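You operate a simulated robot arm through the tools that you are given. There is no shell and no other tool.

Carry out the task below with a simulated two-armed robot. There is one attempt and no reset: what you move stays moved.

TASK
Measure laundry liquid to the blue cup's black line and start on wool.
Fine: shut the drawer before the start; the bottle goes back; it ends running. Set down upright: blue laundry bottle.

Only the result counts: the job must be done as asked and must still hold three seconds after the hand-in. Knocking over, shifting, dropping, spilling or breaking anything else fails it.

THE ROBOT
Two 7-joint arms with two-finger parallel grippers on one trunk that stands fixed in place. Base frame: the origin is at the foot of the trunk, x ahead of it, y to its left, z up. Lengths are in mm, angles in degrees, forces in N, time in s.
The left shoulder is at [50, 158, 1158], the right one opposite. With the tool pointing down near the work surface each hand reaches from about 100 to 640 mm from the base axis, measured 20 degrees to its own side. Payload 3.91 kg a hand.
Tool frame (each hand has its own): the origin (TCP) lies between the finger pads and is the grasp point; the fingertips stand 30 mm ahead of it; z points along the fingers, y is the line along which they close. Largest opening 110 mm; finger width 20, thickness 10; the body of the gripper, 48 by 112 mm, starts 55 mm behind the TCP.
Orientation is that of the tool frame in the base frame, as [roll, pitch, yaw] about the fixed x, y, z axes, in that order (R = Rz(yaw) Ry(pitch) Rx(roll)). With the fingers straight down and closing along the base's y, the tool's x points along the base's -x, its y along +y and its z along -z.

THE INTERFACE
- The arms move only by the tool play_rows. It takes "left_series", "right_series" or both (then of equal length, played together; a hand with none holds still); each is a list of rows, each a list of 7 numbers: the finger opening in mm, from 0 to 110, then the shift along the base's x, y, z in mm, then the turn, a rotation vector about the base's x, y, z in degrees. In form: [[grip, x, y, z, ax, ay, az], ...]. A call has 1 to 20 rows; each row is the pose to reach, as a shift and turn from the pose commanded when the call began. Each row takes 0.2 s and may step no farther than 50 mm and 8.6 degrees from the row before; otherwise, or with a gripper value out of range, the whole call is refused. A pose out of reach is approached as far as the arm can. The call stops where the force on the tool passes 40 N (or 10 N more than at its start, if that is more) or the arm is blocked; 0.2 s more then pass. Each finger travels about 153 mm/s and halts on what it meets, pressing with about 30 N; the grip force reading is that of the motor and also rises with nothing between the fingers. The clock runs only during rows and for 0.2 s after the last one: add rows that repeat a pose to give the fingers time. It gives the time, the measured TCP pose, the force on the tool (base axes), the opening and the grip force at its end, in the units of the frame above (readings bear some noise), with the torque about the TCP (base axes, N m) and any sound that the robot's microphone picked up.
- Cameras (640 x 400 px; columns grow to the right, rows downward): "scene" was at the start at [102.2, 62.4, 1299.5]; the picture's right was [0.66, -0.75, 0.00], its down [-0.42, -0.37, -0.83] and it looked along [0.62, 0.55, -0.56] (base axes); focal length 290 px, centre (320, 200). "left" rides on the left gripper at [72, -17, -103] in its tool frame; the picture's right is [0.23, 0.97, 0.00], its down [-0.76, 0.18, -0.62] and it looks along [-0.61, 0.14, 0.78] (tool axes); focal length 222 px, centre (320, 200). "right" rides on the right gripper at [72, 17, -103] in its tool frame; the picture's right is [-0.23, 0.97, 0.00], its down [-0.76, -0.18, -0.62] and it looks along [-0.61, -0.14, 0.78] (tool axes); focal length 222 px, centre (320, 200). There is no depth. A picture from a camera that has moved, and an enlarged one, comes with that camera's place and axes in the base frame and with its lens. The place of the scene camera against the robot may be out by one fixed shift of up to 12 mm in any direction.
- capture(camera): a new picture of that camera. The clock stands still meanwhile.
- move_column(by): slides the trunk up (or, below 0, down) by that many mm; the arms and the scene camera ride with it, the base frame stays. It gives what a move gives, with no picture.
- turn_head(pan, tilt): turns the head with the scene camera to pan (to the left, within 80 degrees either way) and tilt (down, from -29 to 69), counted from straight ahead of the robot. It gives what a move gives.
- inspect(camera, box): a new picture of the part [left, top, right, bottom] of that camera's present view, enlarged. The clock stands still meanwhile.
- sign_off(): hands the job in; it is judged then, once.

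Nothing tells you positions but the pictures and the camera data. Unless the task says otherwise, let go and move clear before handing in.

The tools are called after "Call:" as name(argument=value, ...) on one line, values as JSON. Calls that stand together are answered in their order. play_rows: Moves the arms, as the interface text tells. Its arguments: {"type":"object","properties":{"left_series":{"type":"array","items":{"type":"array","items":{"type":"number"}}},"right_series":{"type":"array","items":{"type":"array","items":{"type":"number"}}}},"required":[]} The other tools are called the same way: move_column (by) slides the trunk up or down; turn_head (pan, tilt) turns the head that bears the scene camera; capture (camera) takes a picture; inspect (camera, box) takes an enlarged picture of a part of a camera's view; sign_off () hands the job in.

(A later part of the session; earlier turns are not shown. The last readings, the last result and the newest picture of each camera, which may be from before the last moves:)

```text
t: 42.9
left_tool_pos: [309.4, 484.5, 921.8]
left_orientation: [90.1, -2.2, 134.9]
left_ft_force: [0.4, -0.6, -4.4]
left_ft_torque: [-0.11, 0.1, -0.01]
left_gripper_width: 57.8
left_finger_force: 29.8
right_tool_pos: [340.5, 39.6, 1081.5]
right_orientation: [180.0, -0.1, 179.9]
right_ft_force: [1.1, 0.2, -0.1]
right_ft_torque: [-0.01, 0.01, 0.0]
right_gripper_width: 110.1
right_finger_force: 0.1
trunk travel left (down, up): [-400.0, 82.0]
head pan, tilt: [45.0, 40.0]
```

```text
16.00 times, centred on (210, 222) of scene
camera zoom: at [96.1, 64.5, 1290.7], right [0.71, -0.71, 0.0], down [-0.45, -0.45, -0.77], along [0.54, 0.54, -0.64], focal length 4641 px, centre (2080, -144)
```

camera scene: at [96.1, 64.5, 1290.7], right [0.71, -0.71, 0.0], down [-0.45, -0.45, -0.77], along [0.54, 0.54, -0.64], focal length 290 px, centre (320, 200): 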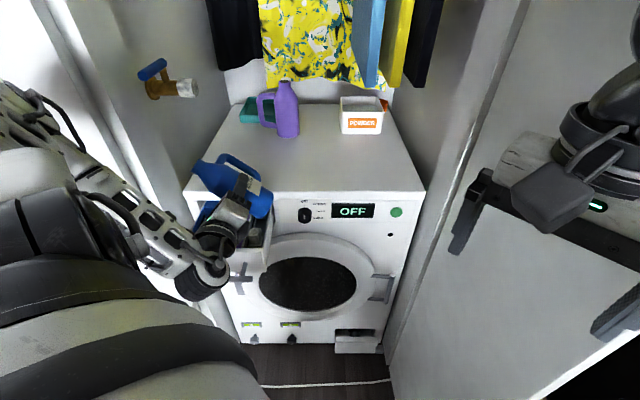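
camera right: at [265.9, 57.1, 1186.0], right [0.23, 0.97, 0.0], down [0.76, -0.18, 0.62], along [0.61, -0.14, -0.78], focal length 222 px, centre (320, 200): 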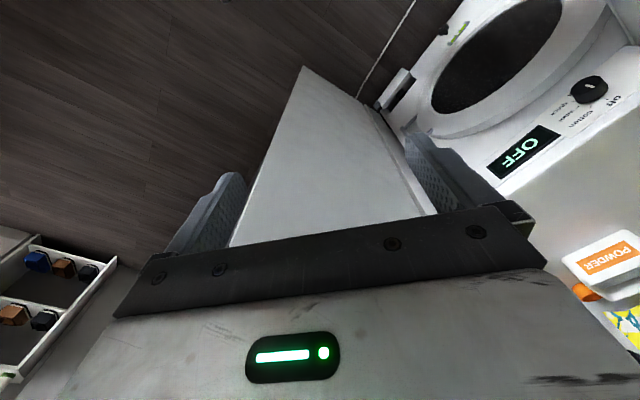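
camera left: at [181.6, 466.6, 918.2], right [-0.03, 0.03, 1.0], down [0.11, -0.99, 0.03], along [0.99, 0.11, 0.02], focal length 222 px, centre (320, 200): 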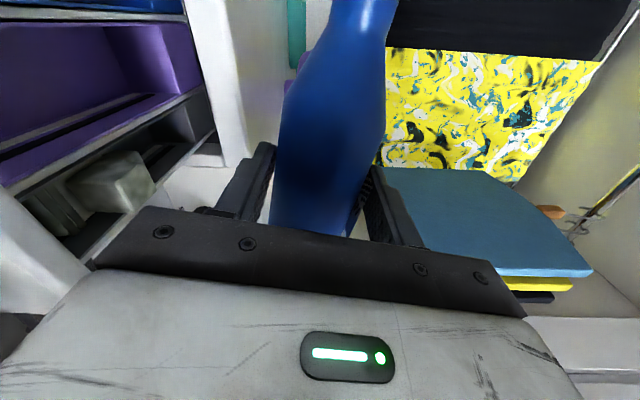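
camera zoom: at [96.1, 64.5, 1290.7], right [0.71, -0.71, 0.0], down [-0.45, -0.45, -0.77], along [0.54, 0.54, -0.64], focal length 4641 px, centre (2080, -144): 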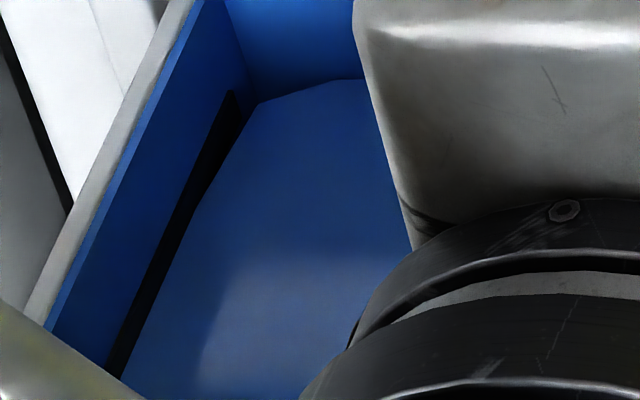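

The surface now sits around the middle of the black line and the stream has stopped. I'll tilt back to 50° and confirm with the left camera.

Call:
play_rows(left_series=[[30, -3, 3, 0.8, 5.3, 5.3, 0], [30, -6, 6, 1.6, 10.6, 10.6, 0], [30, -9, 9, 2.4, 15.9, 15.9, 0], [30, -12, 12, 3.2, 21.2, 21.2, 0], [30, -15, 14.5, 4, 26.75, 26.75, 0], [30, -15, 14.5, 4, 26.75, 26.75, 0]])

Call:
inspect(camera="left", box=[0, 30, 130, 130])

Call:
inspect(camera="left", box=[0, 20, 240, 260])

```text
t: 44.2
left_tool_pos: [293.4, 499.7, 926.0]
left_orientation: [90.1, -39.9, 134.9]
left_ft_force: [-0.2, -0.6, -4.7]
left_ft_torque: [-0.09, 0.09, 0.02]
left_gripper_width: 58.2
left_finger_force: 30.2
right_tool_pos: [340.0, 39.8, 1082.0]
right_orientation: [-179.9, 0.1, 180.0]
right_ft_force: [0.2, 0.5, -0.4]
right_ft_torque: [-0.03, -0.02, -0.01]
right_gripper_width: 109.9
right_finger_force: 0.0
trunk travel left (down, up): [-400.0, 82.0]
head pan, tilt: [45.0, 40.0]
```

```text
4.00 times, centred on (65, 80) of left
camera zoom: at [173.5, 474.9, 959.2], right [0.32, -0.32, 0.89], down [0.05, -0.93, -0.35], along [0.95, 0.16, -0.28], focal length 888 px, centre (1340, 680)
```

zoom: 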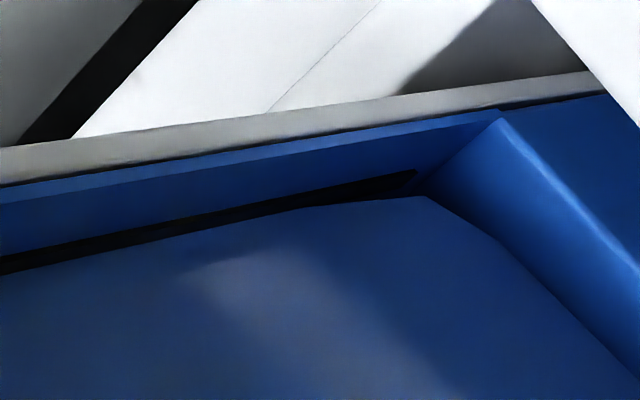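

```text
1.67 times, centred on (120, 140) of left
camera zoom: at [173.5, 474.9, 959.2], right [0.32, -0.32, 0.89], down [0.05, -0.93, -0.35], along [0.95, 0.16, -0.28], focal length 370 px, centre (653, 300)
```

zoom: 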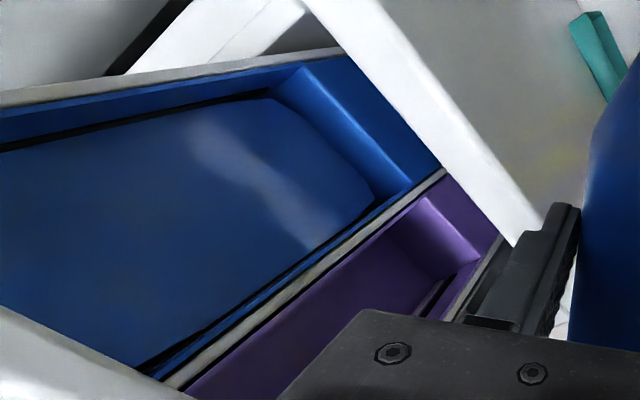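

Call:
inspect(camera="left", box=[0, 62, 56, 97])

Call:
inspect(camera="left", box=[50, 58, 110, 96])

Call:
inspect(camera="left", box=[40, 100, 170, 180])

```text
11.43 times, centred on (28, 80) of left
camera zoom: at [173.5, 474.9, 959.2], right [0.32, -0.32, 0.89], down [0.05, -0.93, -0.35], along [0.95, 0.16, -0.28], focal length 2538 px, centre (3657, 1577)
```

zoom: 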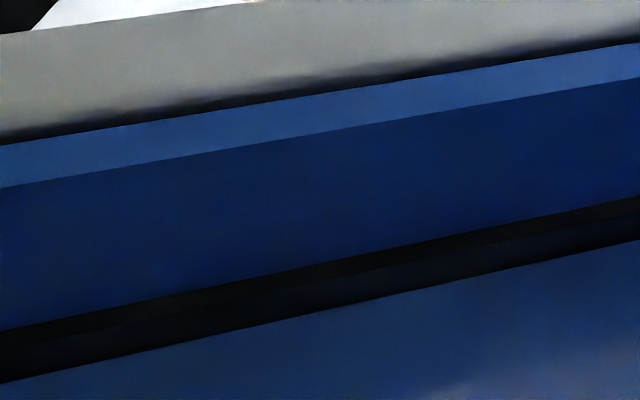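

```text
10.53 times, centred on (80, 77) of left
camera zoom: at [173.5, 474.9, 959.2], right [0.32, -0.32, 0.89], down [0.05, -0.93, -0.35], along [0.95, 0.16, -0.28], focal length 2338 px, centre (2846, 1495)
```

zoom: 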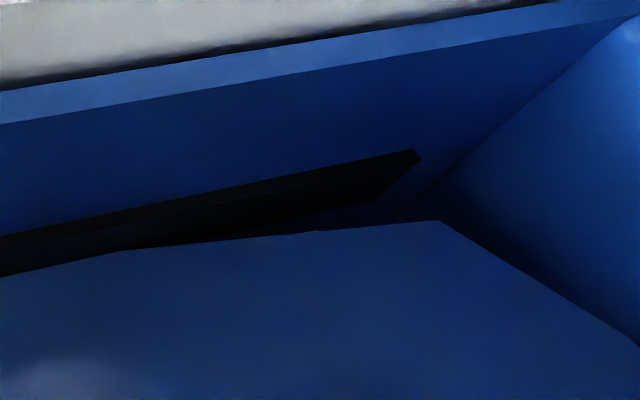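

```text
4.92 times, centred on (105, 140) of left
camera zoom: at [173.5, 474.9, 959.2], right [0.32, -0.32, 0.89], down [0.05, -0.93, -0.35], along [0.95, 0.16, -0.28], focal length 1094 px, centre (1378, 495)
```

zoom: 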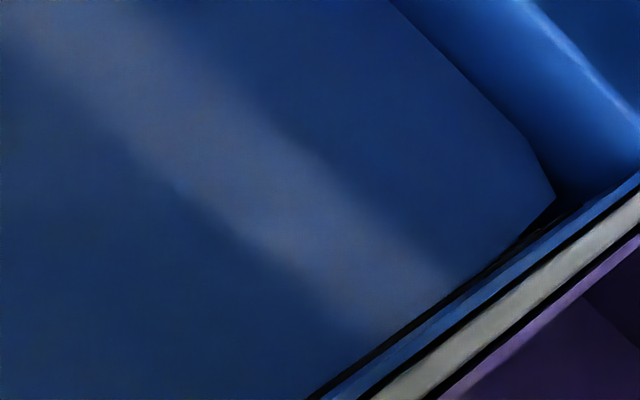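

Call:
inspect(camera="scene", box=[206, 212, 214, 217])

Call:
inspect(camera="scene", box=[203, 205, 243, 230])

```text
16.00 times, centred on (210, 214) of scene
camera zoom: at [96.1, 64.5, 1290.7], right [0.71, -0.71, 0.0], down [-0.45, -0.45, -0.77], along [0.54, 0.54, -0.64], focal length 4641 px, centre (2080, -32)
```

zoom: 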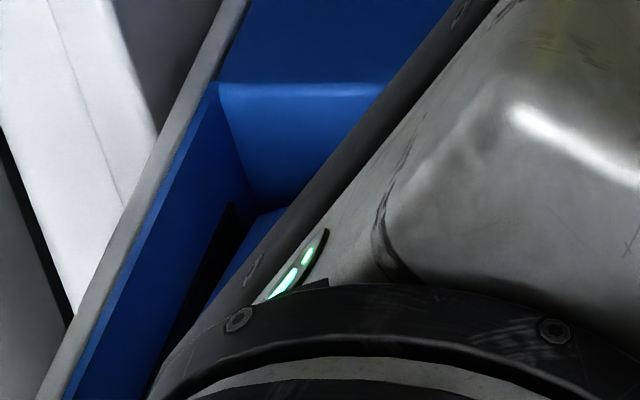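

```text
16.00 times, centred on (223, 218) of scene
camera zoom: at [96.1, 64.5, 1290.7], right [0.71, -0.71, 0.0], down [-0.45, -0.45, -0.77], along [0.54, 0.54, -0.64], focal length 4641 px, centre (1872, -80)
```

zoom: 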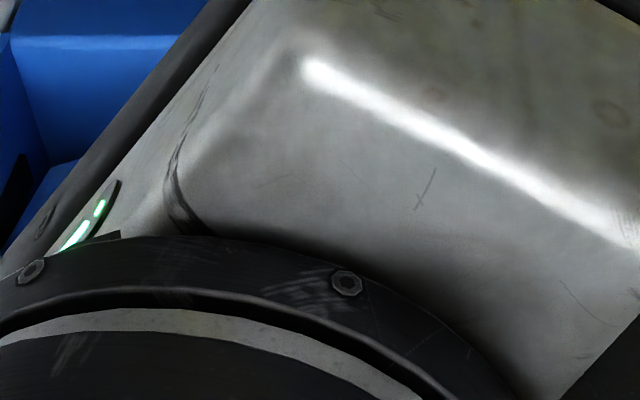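

The side views disagree by about a millimetre on where in the black line the surface lies. I'll set the bottle upright and carry it, still held, up above its home spot, which frees the scene camera's view of the whole cup.

Call:
play_rows(left_series=[[30, 5.3, -5.3, 8.5, 4.42, 4.42, 0], [30, 10.6, -10.6, 17, 8.84, 8.84, 0], [30, 15.9, -15.9, 25.5, 13.26, 13.26, 0], [30, 21.2, -21.2, 34, 17.68, 17.68, 0], [30, 26.5, -26.5, 42.5, 22.1, 22.1, 0], [30, 31.8, -31.8, 51, 26.5, 26.5, 0], [30, 37.1, -37.1, 59.5, 30.9, 30.9, 0], [30, 42.4, -42.4, 68, 35.36, 35.36, 0], [30, 50, -35, 68, 35.36, 35.36, 0], [30, 64, -21, 68, 35.36, 35.36, 0], [30, 79, -6, 68, 35.36, 35.36, 0], [30, 94, 9, 68, 35.36, 35.36, 0], [30, 109, 24, 68, 35.36, 35.36, 0], [30, 124, 39, 68, 35.36, 35.36, 0], [30, 138, 53, 68, 35.36, 35.36, 0], [30, 148, 62.5, 68, 35.36, 35.36, 0], [30, 152.3, 66.7, 68, 35.36, 35.36, 0], [30, 152.3, 66.7, 68, 35.36, 35.36, 0]])

Call:
capture(camera="scene")

Call:
inspect(camera="scene", box=[180, 195, 240, 250])

```text
t: 48.0
left_tool_pos: [447.4, 566.2, 993.0]
left_orientation: [123.0, -89.9, 102.1]
left_ft_force: [0.0, -0.2, -5.0]
left_ft_torque: [-0.09, 0.12, 0.04]
left_gripper_width: 57.8
left_finger_force: 30.7
right_tool_pos: [339.2, 39.4, 1081.5]
right_orientation: [-180.0, -0.1, 179.9]
right_ft_force: [-0.1, -0.2, -0.4]
right_ft_torque: [0.01, -0.01, -0.01]
right_gripper_width: 109.9
right_finger_force: 0.1
trunk travel left (down, up): [-400.0, 82.0]
head pan, tilt: [45.0, 40.0]
```

```text
taken
camera scene: at [96.2, 64.5, 1290.7], right [0.71, -0.71, 0.0], down [-0.45, -0.45, -0.77], along [0.54, 0.54, -0.64], focal length 290 px, centre (320, 200)
```

scene: 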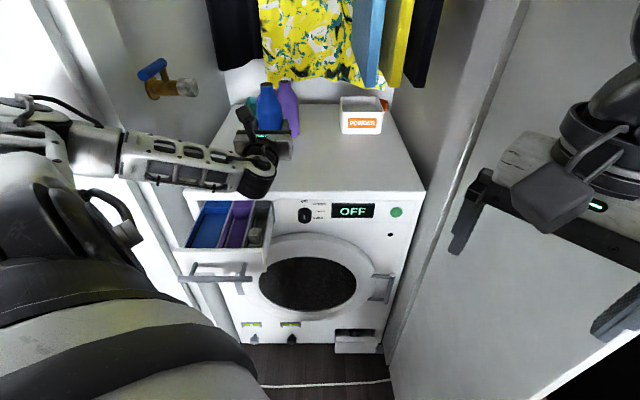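

```text
7.27 times, centred on (210, 222) of scene
camera zoom: at [96.2, 64.5, 1290.7], right [0.71, -0.71, 0.0], down [-0.45, -0.45, -0.77], along [0.54, 0.54, -0.64], focal length 2110 px, centre (1120, 36)
```

zoom: 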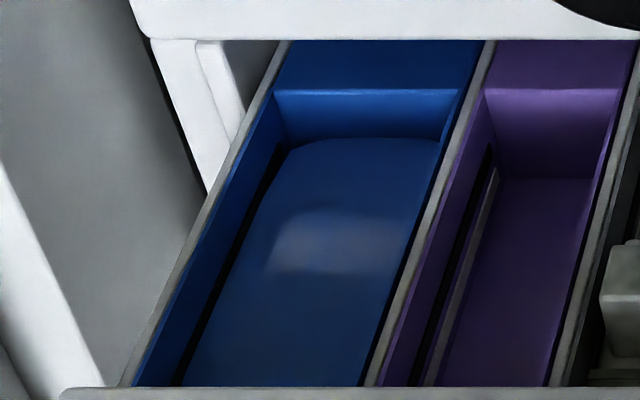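

Call:
inspect(camera="scene", box=[192, 225, 212, 246])

Call:
inspect(camera="scene", box=[220, 225, 240, 246])

Call:
inspect(camera="scene", box=[200, 205, 240, 230])

```text
16.00 times, centred on (202, 236) of scene
camera zoom: at [96.2, 64.5, 1290.7], right [0.71, -0.71, 0.0], down [-0.45, -0.45, -0.77], along [0.54, 0.54, -0.64], focal length 4641 px, centre (2208, -368)
```

zoom: 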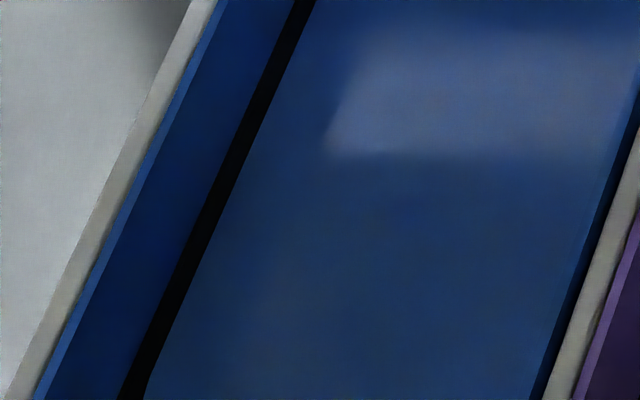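

```text
16.00 times, centred on (230, 236) of scene
camera zoom: at [96.2, 64.5, 1290.7], right [0.71, -0.71, 0.0], down [-0.45, -0.45, -0.77], along [0.54, 0.54, -0.64], focal length 4641 px, centre (1760, -368)
```

zoom: 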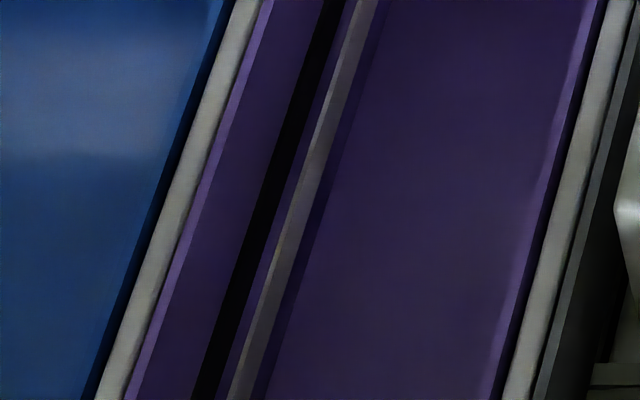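

```text
16.00 times, centred on (220, 218) of scene
camera zoom: at [96.2, 64.5, 1290.7], right [0.71, -0.71, 0.0], down [-0.45, -0.45, -0.77], along [0.54, 0.54, -0.64], focal length 4641 px, centre (1920, -80)
```

zoom: 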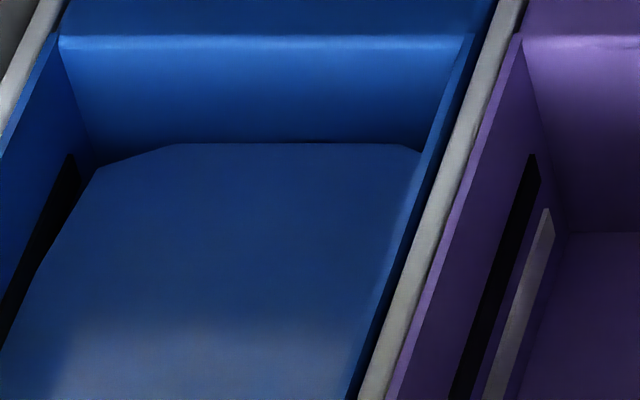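

From here I can see that the liquid covers the lower part of the black line and stands right within it, with the grey line fully covered. The dose is good, and nothing has spilled. Now I'll lower the bottle back onto its home spot.

Call:
play_rows(left_series=[[30, -0.7, 0, -10, 0, 0, 0], [30, -0.7, 0, -22, 0, 0, 0], [30, -0.7, 0, -34, 0, 0, 0], [30, -0.7, 0, -46, 0, 0, 0], [30, -0.7, 0, -56, 0, 0, 0], [30, -0.7, 0, -61, 0, 0, 0], [30, -0.7, 0, -64, 0, 0, 0], [30, -0.7, 0, -64, 0, 0, 0]])

Call:
capture(camera="left")

```text
t: 49.9
left_tool_pos: [445.3, 567.0, 928.1]
left_orientation: [135.3, -89.8, 89.7]
left_ft_force: [-0.4, 0.4, -4.3]
left_ft_torque: [-0.1, 0.1, 0.03]
left_gripper_width: 57.7
left_finger_force: 29.6
right_tool_pos: [339.1, 39.1, 1082.8]
right_orientation: [-180.0, 0.1, 180.0]
right_ft_force: [0.1, 0.2, -0.2]
right_ft_torque: [-0.01, -0.02, 0.0]
right_gripper_width: 109.7
right_finger_force: 0.0
trunk travel left (down, up): [-400.0, 82.0]
head pan, tilt: [45.0, 40.0]
```

```text
taken
camera left: at [360.5, 506.3, 1001.2], right [0.69, -0.69, 0.23], down [-0.31, -0.57, -0.76], along [0.65, 0.45, -0.61], focal length 222 px, centre (320, 200)
```

left: 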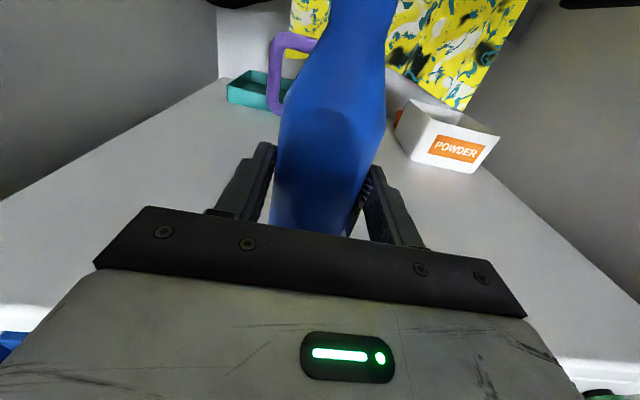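

Still about a millimetre above the top, with the full weight in hand. I'll go down in half-millimetre steps until the weight is taken up.

Call:
play_rows(left_series=[[30, 0, 0, -0.5, 0, 0, 0], [30, 0, 0, -1, 0, 0, 0], [30, 0, 0, -1.5, 0, 0, 0], [30, 0, 0, -1.5, 0, 0, 0]])

```text
t: 50.9
left_tool_pos: [445.8, 566.8, 929.0]
left_orientation: [84.1, -89.9, 141.0]
left_ft_force: [1.0, 0.3, -2.1]
left_ft_torque: [0.02, 0.01, -0.06]
left_gripper_width: 57.7
left_finger_force: 30.2
right_tool_pos: [339.6, 39.8, 1082.2]
right_orientation: [180.0, 0.1, -179.9]
right_ft_force: [-0.4, -0.8, -0.1]
right_ft_torque: [-0.02, -0.04, 0.01]
right_gripper_width: 110.0
right_finger_force: 0.1
trunk travel left (down, up): [-400.0, 82.0]
head pan, tilt: [45.0, 40.0]
```

Call:
play_rows(left_series=[[30, 0, 0, -0.5, 0, 0, 0], [30, 0, 0, -1, 0, 0, 0], [30, 0, 0, -1, 0, 0, 0]])

```text
t: 51.6
left_tool_pos: [445.2, 567.0, 928.2]
left_orientation: [26.4, -90.0, -161.5]
left_ft_force: [2.0, 1.4, 2.6]
left_ft_torque: [0.08, 0.2, -0.08]
left_gripper_width: 58.2
left_finger_force: 29.8
right_tool_pos: [339.8, 38.6, 1082.4]
right_orientation: [-180.0, 0.0, 180.0]
right_ft_force: [-0.3, -0.1, -0.4]
right_ft_torque: [-0.01, -0.01, 0.0]
right_gripper_width: 110.1
right_finger_force: 0.1
trunk travel left (down, up): [-400.0, 82.0]
head pan, tilt: [45.0, 40.0]
```

The top now carries the bottle. I'll open the fingers evenly, check, and back straight out.

Call:
play_rows(left_series=[[62, 0, 0, 0, 0, 0, 0], [72, 0, 0, 0, 0, 0, 0], [90, 0, 0, 0, 0, 0, 0], [90, 0, 0, 0, 0, 0, 0]])

Call:
capture(camera="left")

```text
t: 52.6
left_tool_pos: [445.6, 565.1, 926.3]
left_orientation: [108.6, -89.9, 116.5]
left_ft_force: [-0.8, -0.4, 0.5]
left_ft_torque: [0.03, 0.01, -0.04]
left_gripper_width: 89.9
left_finger_force: 0.1
right_tool_pos: [338.8, 39.3, 1082.5]
right_orientation: [-180.0, 0.0, -179.9]
right_ft_force: [1.2, 1.0, -0.3]
right_ft_torque: [0.0, -0.06, 0.0]
right_gripper_width: 109.8
right_finger_force: 0.1
trunk travel left (down, up): [-400.0, 82.0]
head pan, tilt: [45.0, 40.0]
```

```text
taken
camera left: at [360.3, 506.1, 999.5], right [0.69, -0.69, 0.23], down [-0.31, -0.57, -0.76], along [0.65, 0.45, -0.61], focal length 222 px, centre (320, 200)
```

left: 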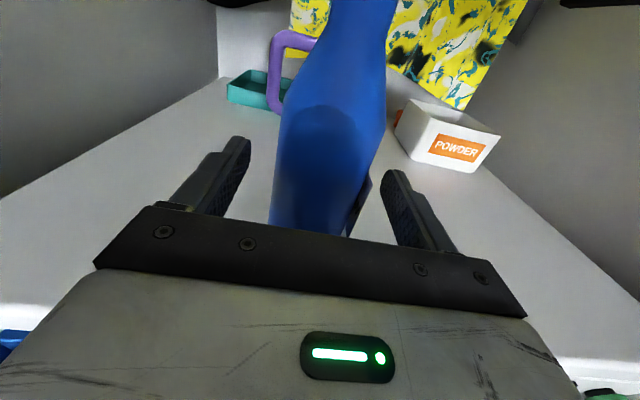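

The bottle stands upright and free. I'll withdraw straight back, then lift the hand a little.

Call:
play_rows(left_series=[[90, -12, -12, 0, 0, 0, 0], [90, -26, -26, 0, 0, 0, 0], [90, -44, -44, 0, 0, 0, 0], [90, -62, -62, 0, 0, 0, 0], [90, -80, -80, 0, 0, 0, 0], [90, -96, -96, 10, 0, 0, 0], [90, -110, -110, 30, 0, 0, 0], [90, -120, -120, 55, 0, 0, 0]])

Call:
capture(camera="left")

Call:
capture(camera="scene")

```text
t: 54.5
left_tool_pos: [324.7, 445.8, 981.8]
left_orientation: [-59.2, -90.0, -75.8]
left_ft_force: [0.1, -0.6, 0.5]
left_ft_torque: [-0.01, -0.04, 0.0]
left_gripper_width: 90.2
left_finger_force: 0.0
right_tool_pos: [339.7, 39.7, 1083.0]
right_orientation: [-179.9, 0.0, 180.0]
right_ft_force: [-0.1, -0.5, 0.6]
right_ft_torque: [0.01, 0.0, 0.0]
right_gripper_width: 109.8
right_finger_force: 0.1
trunk travel left (down, up): [-400.0, 82.0]
head pan, tilt: [45.0, 40.0]
```

```text
taken
camera left: at [240.0, 386.0, 1055.0], right [0.69, -0.69, 0.23], down [-0.31, -0.57, -0.76], along [0.65, 0.45, -0.61], focal length 222 px, centre (320, 200)
```

left: 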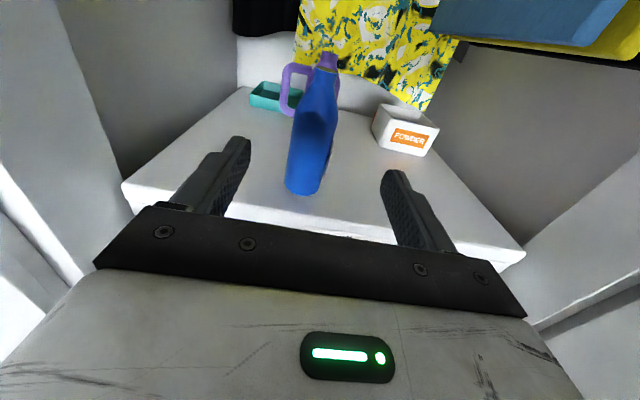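

```text
taken
camera scene: at [95.9, 63.9, 1290.8], right [0.71, -0.71, 0.0], down [-0.45, -0.45, -0.77], along [0.54, 0.54, -0.64], focal length 290 px, centre (320, 200)
```

scene: 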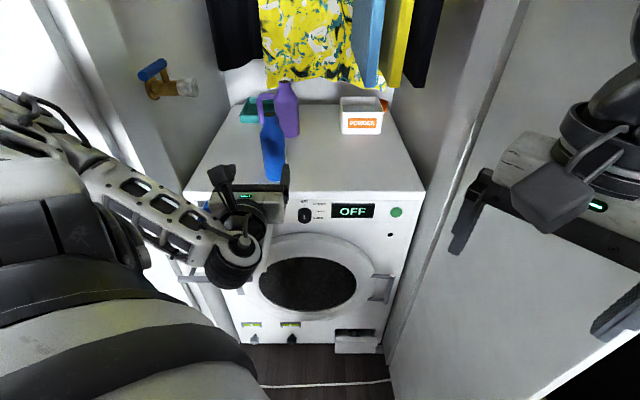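

The bottle is back in its place and standing. Next I'll close the drawer, using the same tilted grip on the handle that I used to open it, so I'm reversing the earlier path to the handle.

Call:
play_rows(left_series=[[90, -12.8, -1.7, -4.4, -6.06, -2.51, 2.51], [90, -25.5, -3.4, -8.7, -12.13, -5.03, 5.03], [90, -38.3, -5.1, -13.1, -18.19, -7.54, 7.54], [80, -51, -6.7, -17.4, -24.26, -10.06, 10.06], [80, -63.8, -8.4, -21.8, -30.32, -12.57, 12.57], [80, -76.5, -10.1, -26.1, -36.39, -15.09, 15.09], [70, -89.3, -11.8, -30.5, -42.45, -17.6, 17.6], [70, -102, -13.5, -34.9, -48.51, -20.11, 20.11], [70, -114.8, -15.2, -39.2, -54.58, -22.63, 22.63], [60, -127.5, -16.9, -43.6, -60.64, -25.14, 25.14], [60, -140.3, -18.5, -47.9, -66.71, -27.66, 27.66], [60, -153, -20.2, -52.3, -72.77, -30.17, 30.17], [50, -165.8, -21.9, -56.6, -78.84, -32.69, 32.69], [50, -178.5, -23.6, -61, -84.9, -35.2, 35.2]])

Call:
capture(camera="left")

Call:
capture(camera="scene")

```text
t: 57.5
left_tool_pos: [141.3, 476.1, 871.3]
left_orientation: [135.1, 0.2, 135.0]
left_ft_force: [0.1, -0.2, -0.1]
left_ft_torque: [0.02, 0.01, -0.01]
left_gripper_width: 50.1
left_finger_force: 0.1
left hand out of reach, approached as far as the arm can: row 3, 4, 5, 6, 7, 8, 9, 10, 11, 12, 13, 14
right_tool_pos: [338.6, 38.3, 1082.2]
right_orientation: [-180.0, 0.0, 179.9]
right_ft_force: [0.3, 0.0, 0.8]
right_ft_torque: [-0.03, 0.01, 0.01]
right_gripper_width: 109.9
right_finger_force: 0.1
trunk travel left (down, up): [-400.0, 82.0]
head pan, tilt: [45.0, 40.0]
```

```text
taken
camera left: at [29.3, 467.8, 932.9], right [0.33, 0.65, 0.69], down [0.32, -0.76, 0.57], along [0.89, 0.03, -0.45], focal length 222 px, centre (320, 200)
```

left: 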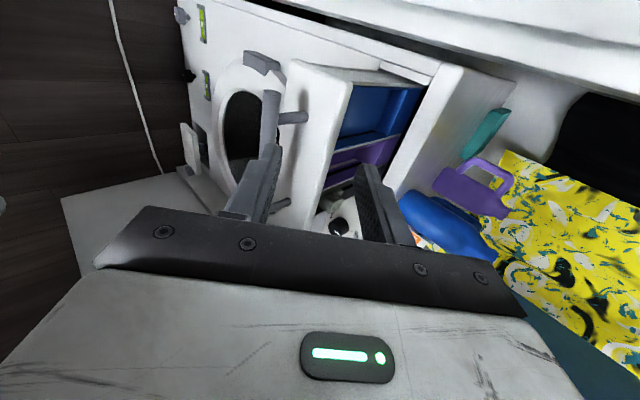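

```text
taken
camera scene: at [95.8, 64.0, 1290.8], right [0.71, -0.71, 0.0], down [-0.45, -0.45, -0.77], along [0.54, 0.54, -0.64], focal length 290 px, centre (320, 200)
```

scene: 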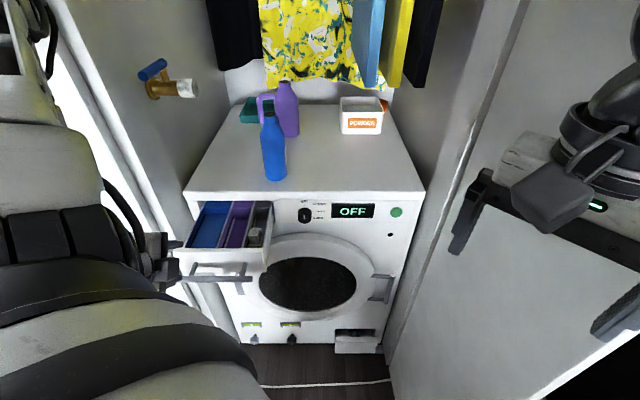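

The hand is behind and left of the handle's middle with the right orientation. I'll shift it to the approach line I used before.

Call:
play_rows(left_series=[[46, 5, -15, -10, 0, 0, 0], [44, 14, -31, -26, 0, 0, 0], [44, 22.7, -46.7, -44.8, 0, 0, 0], [44, 22.7, -46.7, -44.8, 0, 0, 0]])

Call:
capture(camera="left")

```text
t: 58.5
left_tool_pos: [164.7, 428.3, 826.6]
left_orientation: [135.0, 0.0, 135.1]
left_ft_force: [-0.2, -0.4, 0.0]
left_ft_torque: [-0.01, 0.01, 0.0]
left_gripper_width: 43.9
left_finger_force: 0.1
left hand out of reach, approached as far as the arm can: row 1
right_tool_pos: [338.6, 40.1, 1081.1]
right_orientation: [-180.0, -0.1, -179.9]
right_ft_force: [-0.8, -0.9, -0.4]
right_ft_torque: [0.0, 0.01, 0.01]
right_gripper_width: 110.0
right_finger_force: 0.1
trunk travel left (down, up): [-400.0, 82.0]
head pan, tilt: [45.0, 40.0]
```

```text
taken
camera left: at [53.3, 421.0, 888.7], right [0.33, 0.65, 0.69], down [0.32, -0.76, 0.57], along [0.89, 0.03, -0.45], focal length 222 px, centre (320, 200)
```

left: 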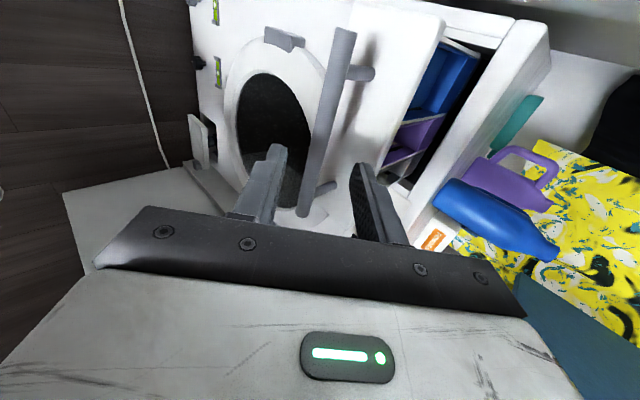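

The bar is again between the fingers. I'll move in, close on it, and then push the drawer in gently.

Call:
play_rows(left_series=[[44, 7.5, 7.5, -10.6, 0, 0, 0], [44, 15, 15, -21.2, 0, 0, 0], [44, 22.2, 23, -31.8, 0, 0, 0], [44, 22.2, 23, -31.8, 0, 0, 0], [25, 22.2, 23, -31.8, 0, 0, 0], [5, 22.2, 23, -31.8, 0, 0, 0], [5, 22.2, 23, -31.8, 0, 0, 0]])

Call:
capture(camera="left")

```text
t: 60.0
left_tool_pos: [186.9, 451.5, 795.3]
left_orientation: [135.2, 0.1, 135.1]
left_ft_force: [0.6, -1.9, -6.6]
left_ft_torque: [0.05, 0.16, -0.02]
left_gripper_width: 13.5
left_finger_force: 45.3
right_tool_pos: [338.4, 39.3, 1082.1]
right_orientation: [-180.0, 0.0, 180.0]
right_ft_force: [-0.4, 0.2, 0.2]
right_ft_torque: [-0.03, 0.01, -0.02]
right_gripper_width: 109.6
right_finger_force: 0.0
trunk travel left (down, up): [-400.0, 82.0]
head pan, tilt: [45.0, 40.0]
```

```text
taken
camera left: at [75.5, 443.7, 856.6], right [0.33, 0.65, 0.69], down [0.32, -0.76, 0.57], along [0.89, 0.03, -0.45], focal length 222 px, centre (320, 200)
```

left: 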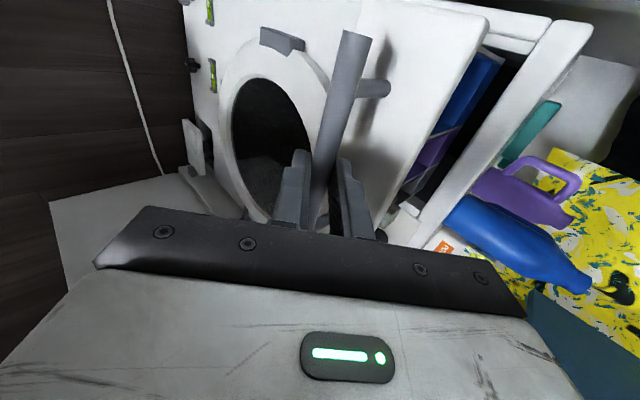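

Call:
play_rows(left_series=[[5, 2, 2, 0, 0, 0, 0], [5, 6, 6, 0, 0, 0, 0], [5, 11, 11, 0, 0, 0, 0], [5, 16, 16, 0, 0, 0, 0], [5, 21, 21, 0, 0, 0, 0], [5, 26, 26, 0, 0, 0, 0], [5, 31, 31, 0, 0, 0, 0], [5, 36, 36, 0, 0, 0, 0], [5, 41, 41, 0, 0, 0, 0], [5, 46, 46, 0, 0, 0, 0], [5, 51, 51, 0, 0, 0, 0], [5, 56, 56, 0, 0, 0, 0], [5, 61, 61, 0, 0, 0, 0], [5, 66, 66, 0, 0, 0, 0], [5, 71, 71, 0, 0, 0, 0], [5, 76, 76, 0, 0, 0, 0], [5, 81, 81, 0, 0, 0, 0], [5, 86, 86, 0, 0, 0, 0], [5, 90, 90, 0, 0, 0, 0], [5, 92, 92, 0, 0, 0, 0]])

Call:
capture(camera="scene")

```text
t: 64.2
left_tool_pos: [278.3, 543.0, 794.4]
left_orientation: [135.1, 0.2, 135.0]
left_ft_force: [-1.4, -1.4, -9.4]
left_ft_torque: [-0.03, 0.14, 0.0]
left_gripper_width: 13.4
left_finger_force: 44.7
right_tool_pos: [338.8, 39.8, 1081.3]
right_orientation: [180.0, 0.0, -179.9]
right_ft_force: [0.0, 0.4, -0.7]
right_ft_torque: [0.01, -0.02, 0.03]
right_gripper_width: 110.1
right_finger_force: 0.1
trunk travel left (down, up): [-400.0, 82.0]
head pan, tilt: [45.0, 40.0]
```

```text
taken
camera scene: at [96.3, 64.8, 1290.7], right [0.71, -0.71, 0.0], down [-0.45, -0.46, -0.77], along [0.54, 0.54, -0.64], focal length 290 px, centre (320, 200)
```

scene: 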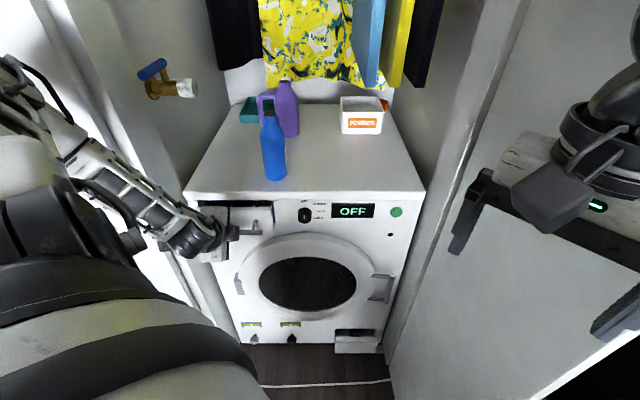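

The drawer is nearly in. I'll push the last stretch in small steps until it stops.

Call:
play_rows(left_series=[[5, 3, 3, 0, 0, 0, 0], [5, 6, 6, 0, 0, 0, 0], [5, 9, 9, 0, 0, 0, 0], [5, 12, 12, 0, 0, 0, 0], [5, 15, 15, 0, 0, 0, 0], [5, 18, 18, 0, 0, 0, 0], [5, 21, 21, 0, 0, 0, 0], [5, 24, 24, 0, 0, 0, 0], [5, 27, 27, 0, 0, 0, 0], [5, 30, 30, 0, 0, 0, 0]])

Call:
inspect(camera="scene", box=[180, 185, 310, 265])

Call:
capture(camera="left")

```text
t: 65.6
left_tool_pos: [289.6, 554.4, 795.8]
left_orientation: [135.8, -0.1, 135.0]
left_ft_force: [-16.9, -9.2, 21.5]
left_ft_torque: [-0.38, -0.3, -0.44]
left_gripper_width: 13.4
left_finger_force: 45.1
right_tool_pos: [337.7, 38.4, 1083.3]
right_orientation: [179.8, 0.2, -180.0]
right_ft_force: [1.1, 0.1, -0.2]
right_ft_torque: [0.04, 0.02, 0.04]
right_gripper_width: 110.0
right_finger_force: 0.0
trunk travel left (down, up): [-400.0, 82.0]
head pan, tilt: [45.0, 40.0]
stopped in row 6 (left hand): the force on the tool passed its limit at 44 N (the readings are from after the stop); the commanded pose is now the measured one
```

```text
4.92 times, centred on (245, 225) of scene
camera zoom: at [93.5, 61.4, 1291.7], right [0.71, -0.71, 0.0], down [-0.45, -0.45, -0.77], along [0.54, 0.54, -0.64], focal length 1428 px, centre (689, 77)
```

zoom: 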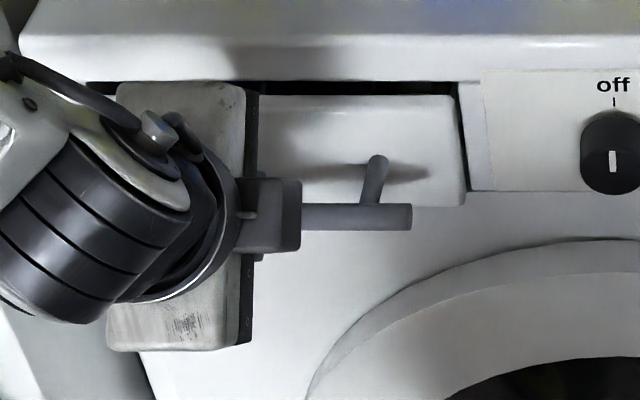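

```text
taken
camera left: at [178.7, 546.9, 857.7], right [0.33, 0.65, 0.68], down [0.32, -0.76, 0.57], along [0.89, 0.03, -0.46], focal length 222 px, centre (320, 200)
```

left: 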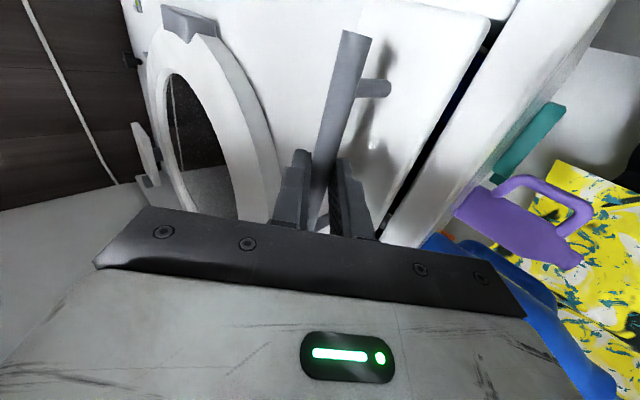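

The drawer came to a hard stop at exactly the handle position it had at the very start (TCP about 289.6, 554.4). Its front edges match the first picture too, so it is shut. I'll release the handle and back off.

Call:
play_rows(left_series=[[25, 0, 0, 0, 0, 0, 0], [42, 0, 0, 0, 0, 0, 0], [42, 0, 0, 0, 0, 0, 0], [42, -11, -11, 15.6, 0, 0, 0], [42, -22, -22, 31.1, 0, 0, 0], [42, -35, -35, 49.5, 0, 0, 0]])

Call:
capture(camera="left")

Call:
inspect(camera="scene", box=[180, 185, 310, 265])

```text
t: 67.0
left_tool_pos: [256.2, 521.4, 842.2]
left_orientation: [135.9, 0.1, 135.1]
left_ft_force: [0.7, -1.5, 0.1]
left_ft_torque: [-0.02, 0.01, 0.01]
left_gripper_width: 42.0
left_finger_force: 0.1
right_tool_pos: [339.0, 39.0, 1081.8]
right_orientation: [-180.0, -0.1, -180.0]
right_ft_force: [0.2, 0.1, -0.7]
right_ft_torque: [0.02, -0.04, 0.05]
right_gripper_width: 110.3
right_finger_force: 0.0
trunk travel left (down, up): [-400.0, 82.0]
head pan, tilt: [45.0, 40.0]
```

```text
taken
camera left: at [145.3, 512.6, 904.4], right [0.33, 0.66, 0.68], down [0.32, -0.75, 0.57], along [0.89, 0.03, -0.46], focal length 222 px, centre (320, 200)
```

left: 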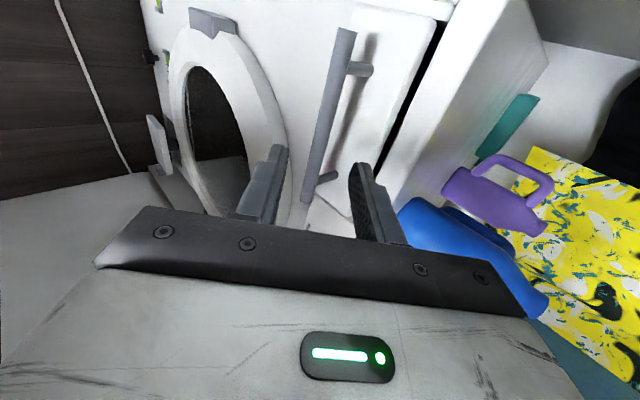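

```text
4.92 times, centred on (245, 225) of scene
camera zoom: at [95.8, 63.9, 1290.8], right [0.71, -0.71, 0.0], down [-0.45, -0.45, -0.77], along [0.54, 0.54, -0.64], focal length 1428 px, centre (689, 77)
```

zoom: 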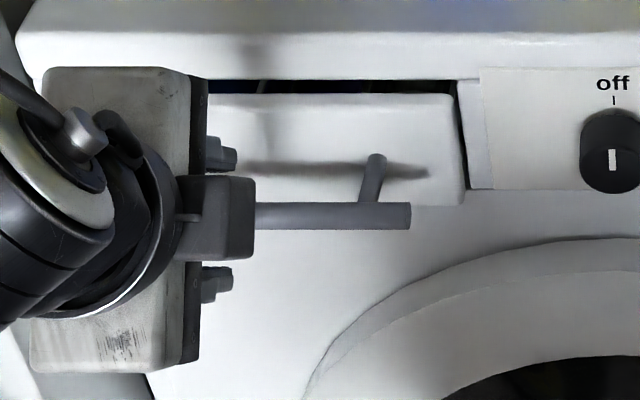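

The drawer is closed and clear. Next is the knob: I'll bring the left hand level in front of it with the fingers above and below, so that a 90° clockwise turn ends in a hand pose I know it can reach.

Call:
play_rows(left_series=[[44, 6, -24, 4, 0, 0, 0], [44, 20, -40, 2, 4.6, -4.6, 0], [44, 37, -55, -3, 9.3, -9.3, 0], [44, 54, -70, -8, 13.9, -13.9, 0], [44, 71, -85, -13, 18.5, -18.5, 0], [44, 88, -100, -19, 23.2, -23.2, 0], [44, 105, -114, -25, 27.8, -27.8, 0], [44, 120.7, -127.5, -30.2, 32.46, -32.46, 0]])

Call:
capture(camera="left")

Call:
capture(camera="scene")

```text
t: 68.8
left_tool_pos: [377.0, 393.8, 812.3]
left_orientation: [89.9, -0.1, 135.0]
left_ft_force: [0.2, 0.0, 0.4]
left_ft_torque: [0.02, -0.02, -0.02]
left_gripper_width: 43.8
left_finger_force: 0.1
right_tool_pos: [339.4, 39.0, 1080.8]
right_orientation: [179.9, 0.0, -180.0]
right_ft_force: [-0.4, 0.4, 0.2]
right_ft_torque: [-0.01, 0.06, -0.04]
right_gripper_width: 110.1
right_finger_force: 0.1
trunk travel left (down, up): [-400.0, 82.0]
head pan, tilt: [45.0, 40.0]
```

```text
taken
camera left: at [252.3, 372.5, 794.7], right [-0.16, 0.16, 0.97], down [0.1, -0.98, 0.18], along [0.98, 0.12, 0.14], focal length 222 px, centre (320, 200)
```

left: 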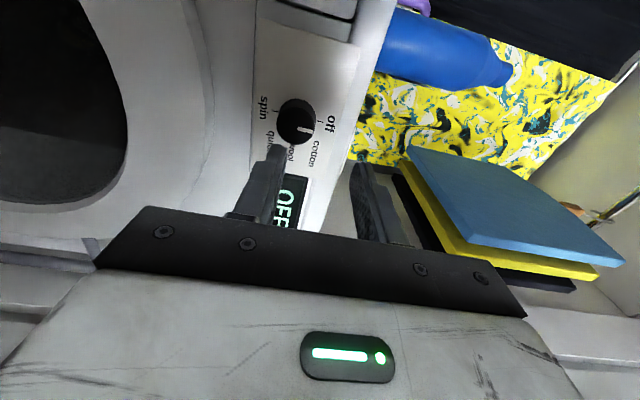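

```text
taken
camera scene: at [96.0, 64.1, 1290.8], right [0.71, -0.71, 0.0], down [-0.45, -0.45, -0.77], along [0.54, 0.54, -0.64], focal length 290 px, centre (320, 200)
```

scene: 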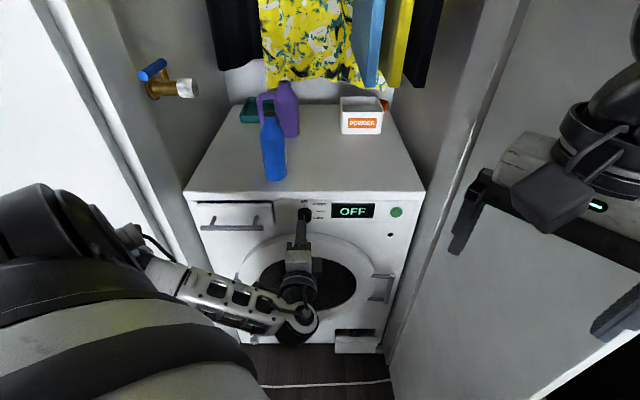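

Call:
inspect(camera="left", box=[220, 70, 380, 200])

Call:
inspect(camera="scene", box=[270, 190, 410, 270])

```text
3.08 times, centred on (300, 135) of left
camera zoom: at [252.3, 372.5, 794.7], right [-0.16, 0.16, 0.97], down [0.1, -0.98, 0.18], along [0.98, 0.12, 0.14], focal length 684 px, centre (382, 400)
```

zoom: 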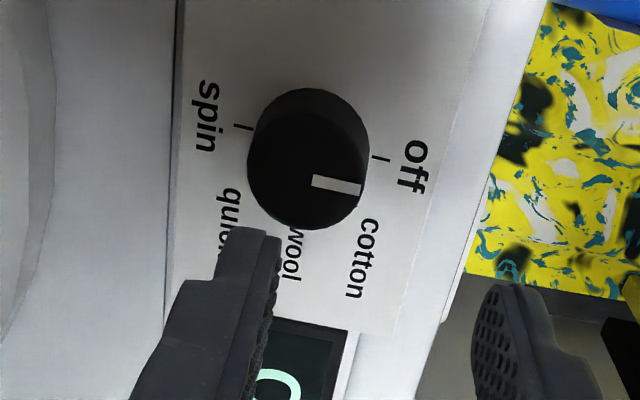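

```text
4.57 times, centred on (340, 230) of scene
camera zoom: at [96.0, 64.1, 1290.8], right [0.71, -0.71, 0.0], down [-0.45, -0.45, -0.77], along [0.54, 0.54, -0.64], focal length 1326 px, centre (229, 63)
```

zoom: 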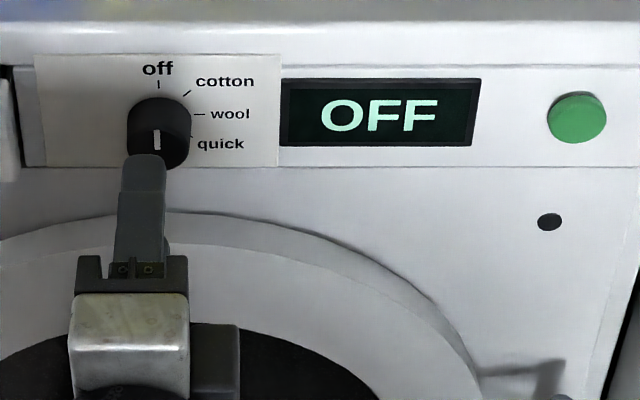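

The dial also has "spin" at the bottom, so its positions run off, cotton, wool, quick, spin in 45° steps. "Wool" is therefore 90° clockwise from "off". From this level view the knob's centre is lower than I first thought, at z≈791, so I'll line up and move closer to check.

Call:
play_rows(left_series=[[52, 1, -1, -11, 0, 0, 0], [52, 1.8, -1.8, -21, 0, 0, 0], [52, 11, 7.4, -21, 0, 0, 0], [52, 20, 16.4, -21, 0, 0, 0], [52, 26, 22.4, -21, 0, 0, 0], [52, 26, 22.4, -21, 0, 0, 0]])

Call:
capture(camera="left")

Call:
inspect(camera="left", box=[230, 60, 390, 190])

Call:
inspect(camera="scene", box=[270, 190, 370, 260])

```text
t: 70.2
left_tool_pos: [402.9, 415.2, 789.9]
left_orientation: [90.0, 0.1, 135.0]
left_ft_force: [-0.5, 0.6, -0.4]
left_ft_torque: [0.01, -0.02, 0.02]
left_gripper_width: 51.8
left_finger_force: 0.1
right_tool_pos: [337.8, 39.8, 1082.5]
right_orientation: [-180.0, 0.0, -180.0]
right_ft_force: [1.0, 0.8, 0.3]
right_ft_torque: [0.01, 0.02, 0.01]
right_gripper_width: 109.9
right_finger_force: 0.0
trunk travel left (down, up): [-400.0, 82.0]
head pan, tilt: [45.0, 40.0]
```

```text
taken
camera left: at [278.4, 394.8, 773.6], right [-0.16, 0.16, 0.97], down [0.1, -0.98, 0.18], along [0.98, 0.12, 0.14], focal length 222 px, centre (320, 200)
```

left: 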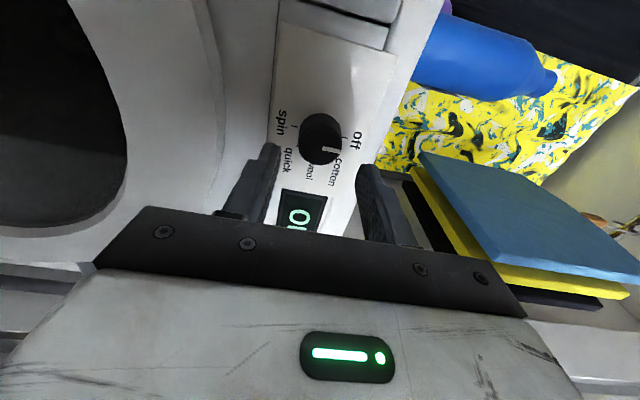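

```text
3.08 times, centred on (310, 125) of left
camera zoom: at [278.4, 394.8, 773.6], right [-0.16, 0.16, 0.97], down [0.1, -0.98, 0.18], along [0.98, 0.12, 0.14], focal length 684 px, centre (351, 431)
```

zoom: 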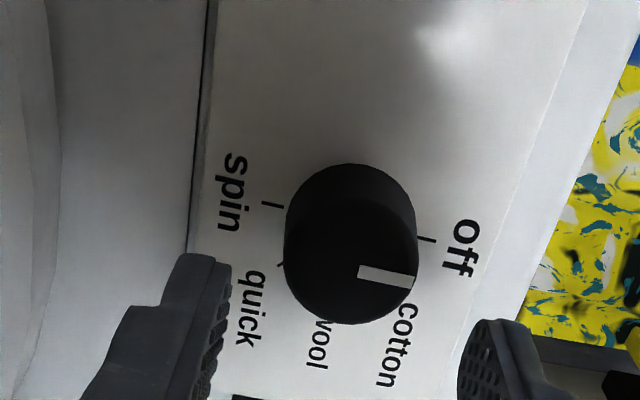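

```text
5.71 times, centred on (320, 225) of scene
camera zoom: at [95.9, 64.1, 1290.8], right [0.71, -0.71, 0.0], down [-0.45, -0.45, -0.77], along [0.54, 0.54, -0.64], focal length 1658 px, centre (320, 57)
```

zoom: 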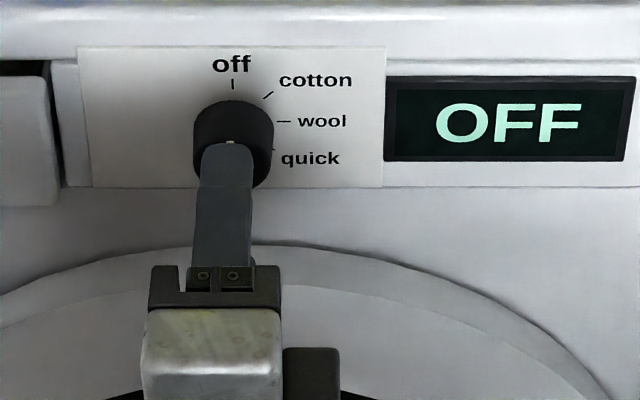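

The knob is now well fixed: front centre at about z 790.6, 640 mm along the machine's normal, and about 27 mm deep. I'm centred on it, so I'll advance 48 mm, straddling it, and close gently.

Call:
play_rows(left_series=[[52, 10, 10, 0.5, 0, 0, 0], [52, 20, 20, 0.7, 0, 0, 0], [52, 28, 27.5, 0.7, 0, 0, 0], [52, 34.5, 33.8, 0.7, 0, 0, 0], [52, 34.5, 33.8, 0.7, 0, 0, 0]])

Call:
capture(camera="left")

Call:
inspect(camera="left", box=[230, 100, 430, 260])

```text
t: 71.4
left_tool_pos: [438.5, 449.9, 790.8]
left_orientation: [90.0, 0.1, 135.0]
left_ft_force: [-0.3, 0.9, 0.6]
left_ft_torque: [-0.02, 0.0, -0.01]
left_gripper_width: 52.0
left_finger_force: 0.1
right_tool_pos: [338.7, 39.2, 1081.2]
right_orientation: [180.0, -0.1, -180.0]
right_ft_force: [-0.6, 0.0, 0.5]
right_ft_torque: [-0.01, 0.02, 0.03]
right_gripper_width: 110.0
right_finger_force: 0.1
trunk travel left (down, up): [-400.0, 82.0]
head pan, tilt: [45.0, 40.0]
```

```text
taken
camera left: at [313.6, 428.8, 774.5], right [-0.16, 0.16, 0.97], down [0.1, -0.98, 0.18], along [0.98, 0.12, 0.14], focal length 222 px, centre (320, 200)
```

left: 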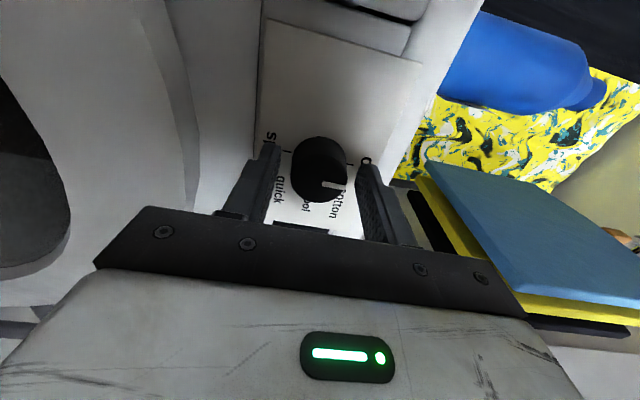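

```text
2.50 times, centred on (330, 180) of left
camera zoom: at [313.6, 428.8, 774.5], right [-0.16, 0.16, 0.97], down [0.1, -0.98, 0.18], along [0.98, 0.12, 0.14], focal length 555 px, centre (295, 250)
```

zoom: 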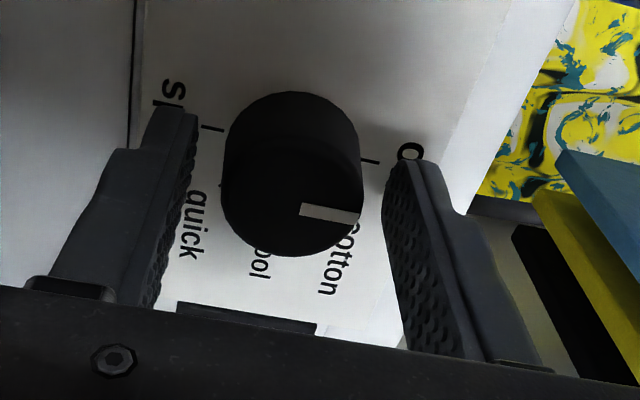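

The knob sits between the fingers. I'll close on it.

Call:
play_rows(left_series=[[42, 0, 0, 0, 0, 0, 0], [30, 0, 0, 0, 0, 0, 0], [20, 0, 0, 0, 0, 0, 0], [20, 0, 0, 0, 0, 0, 0]])

```text
t: 72.4
left_tool_pos: [437.7, 450.5, 790.9]
left_orientation: [90.1, 0.1, 135.0]
left_ft_force: [0.4, 1.4, -5.2]
left_ft_torque: [-0.14, 0.1, 0.07]
left_gripper_width: 35.4
left_finger_force: 45.1
right_tool_pos: [339.5, 39.7, 1082.2]
right_orientation: [-180.0, 0.0, -180.0]
right_ft_force: [-1.0, -0.7, -0.4]
right_ft_torque: [-0.01, -0.05, 0.02]
right_gripper_width: 109.8
right_finger_force: 0.1
trunk travel left (down, up): [-400.0, 82.0]
head pan, tilt: [45.0, 40.0]
```

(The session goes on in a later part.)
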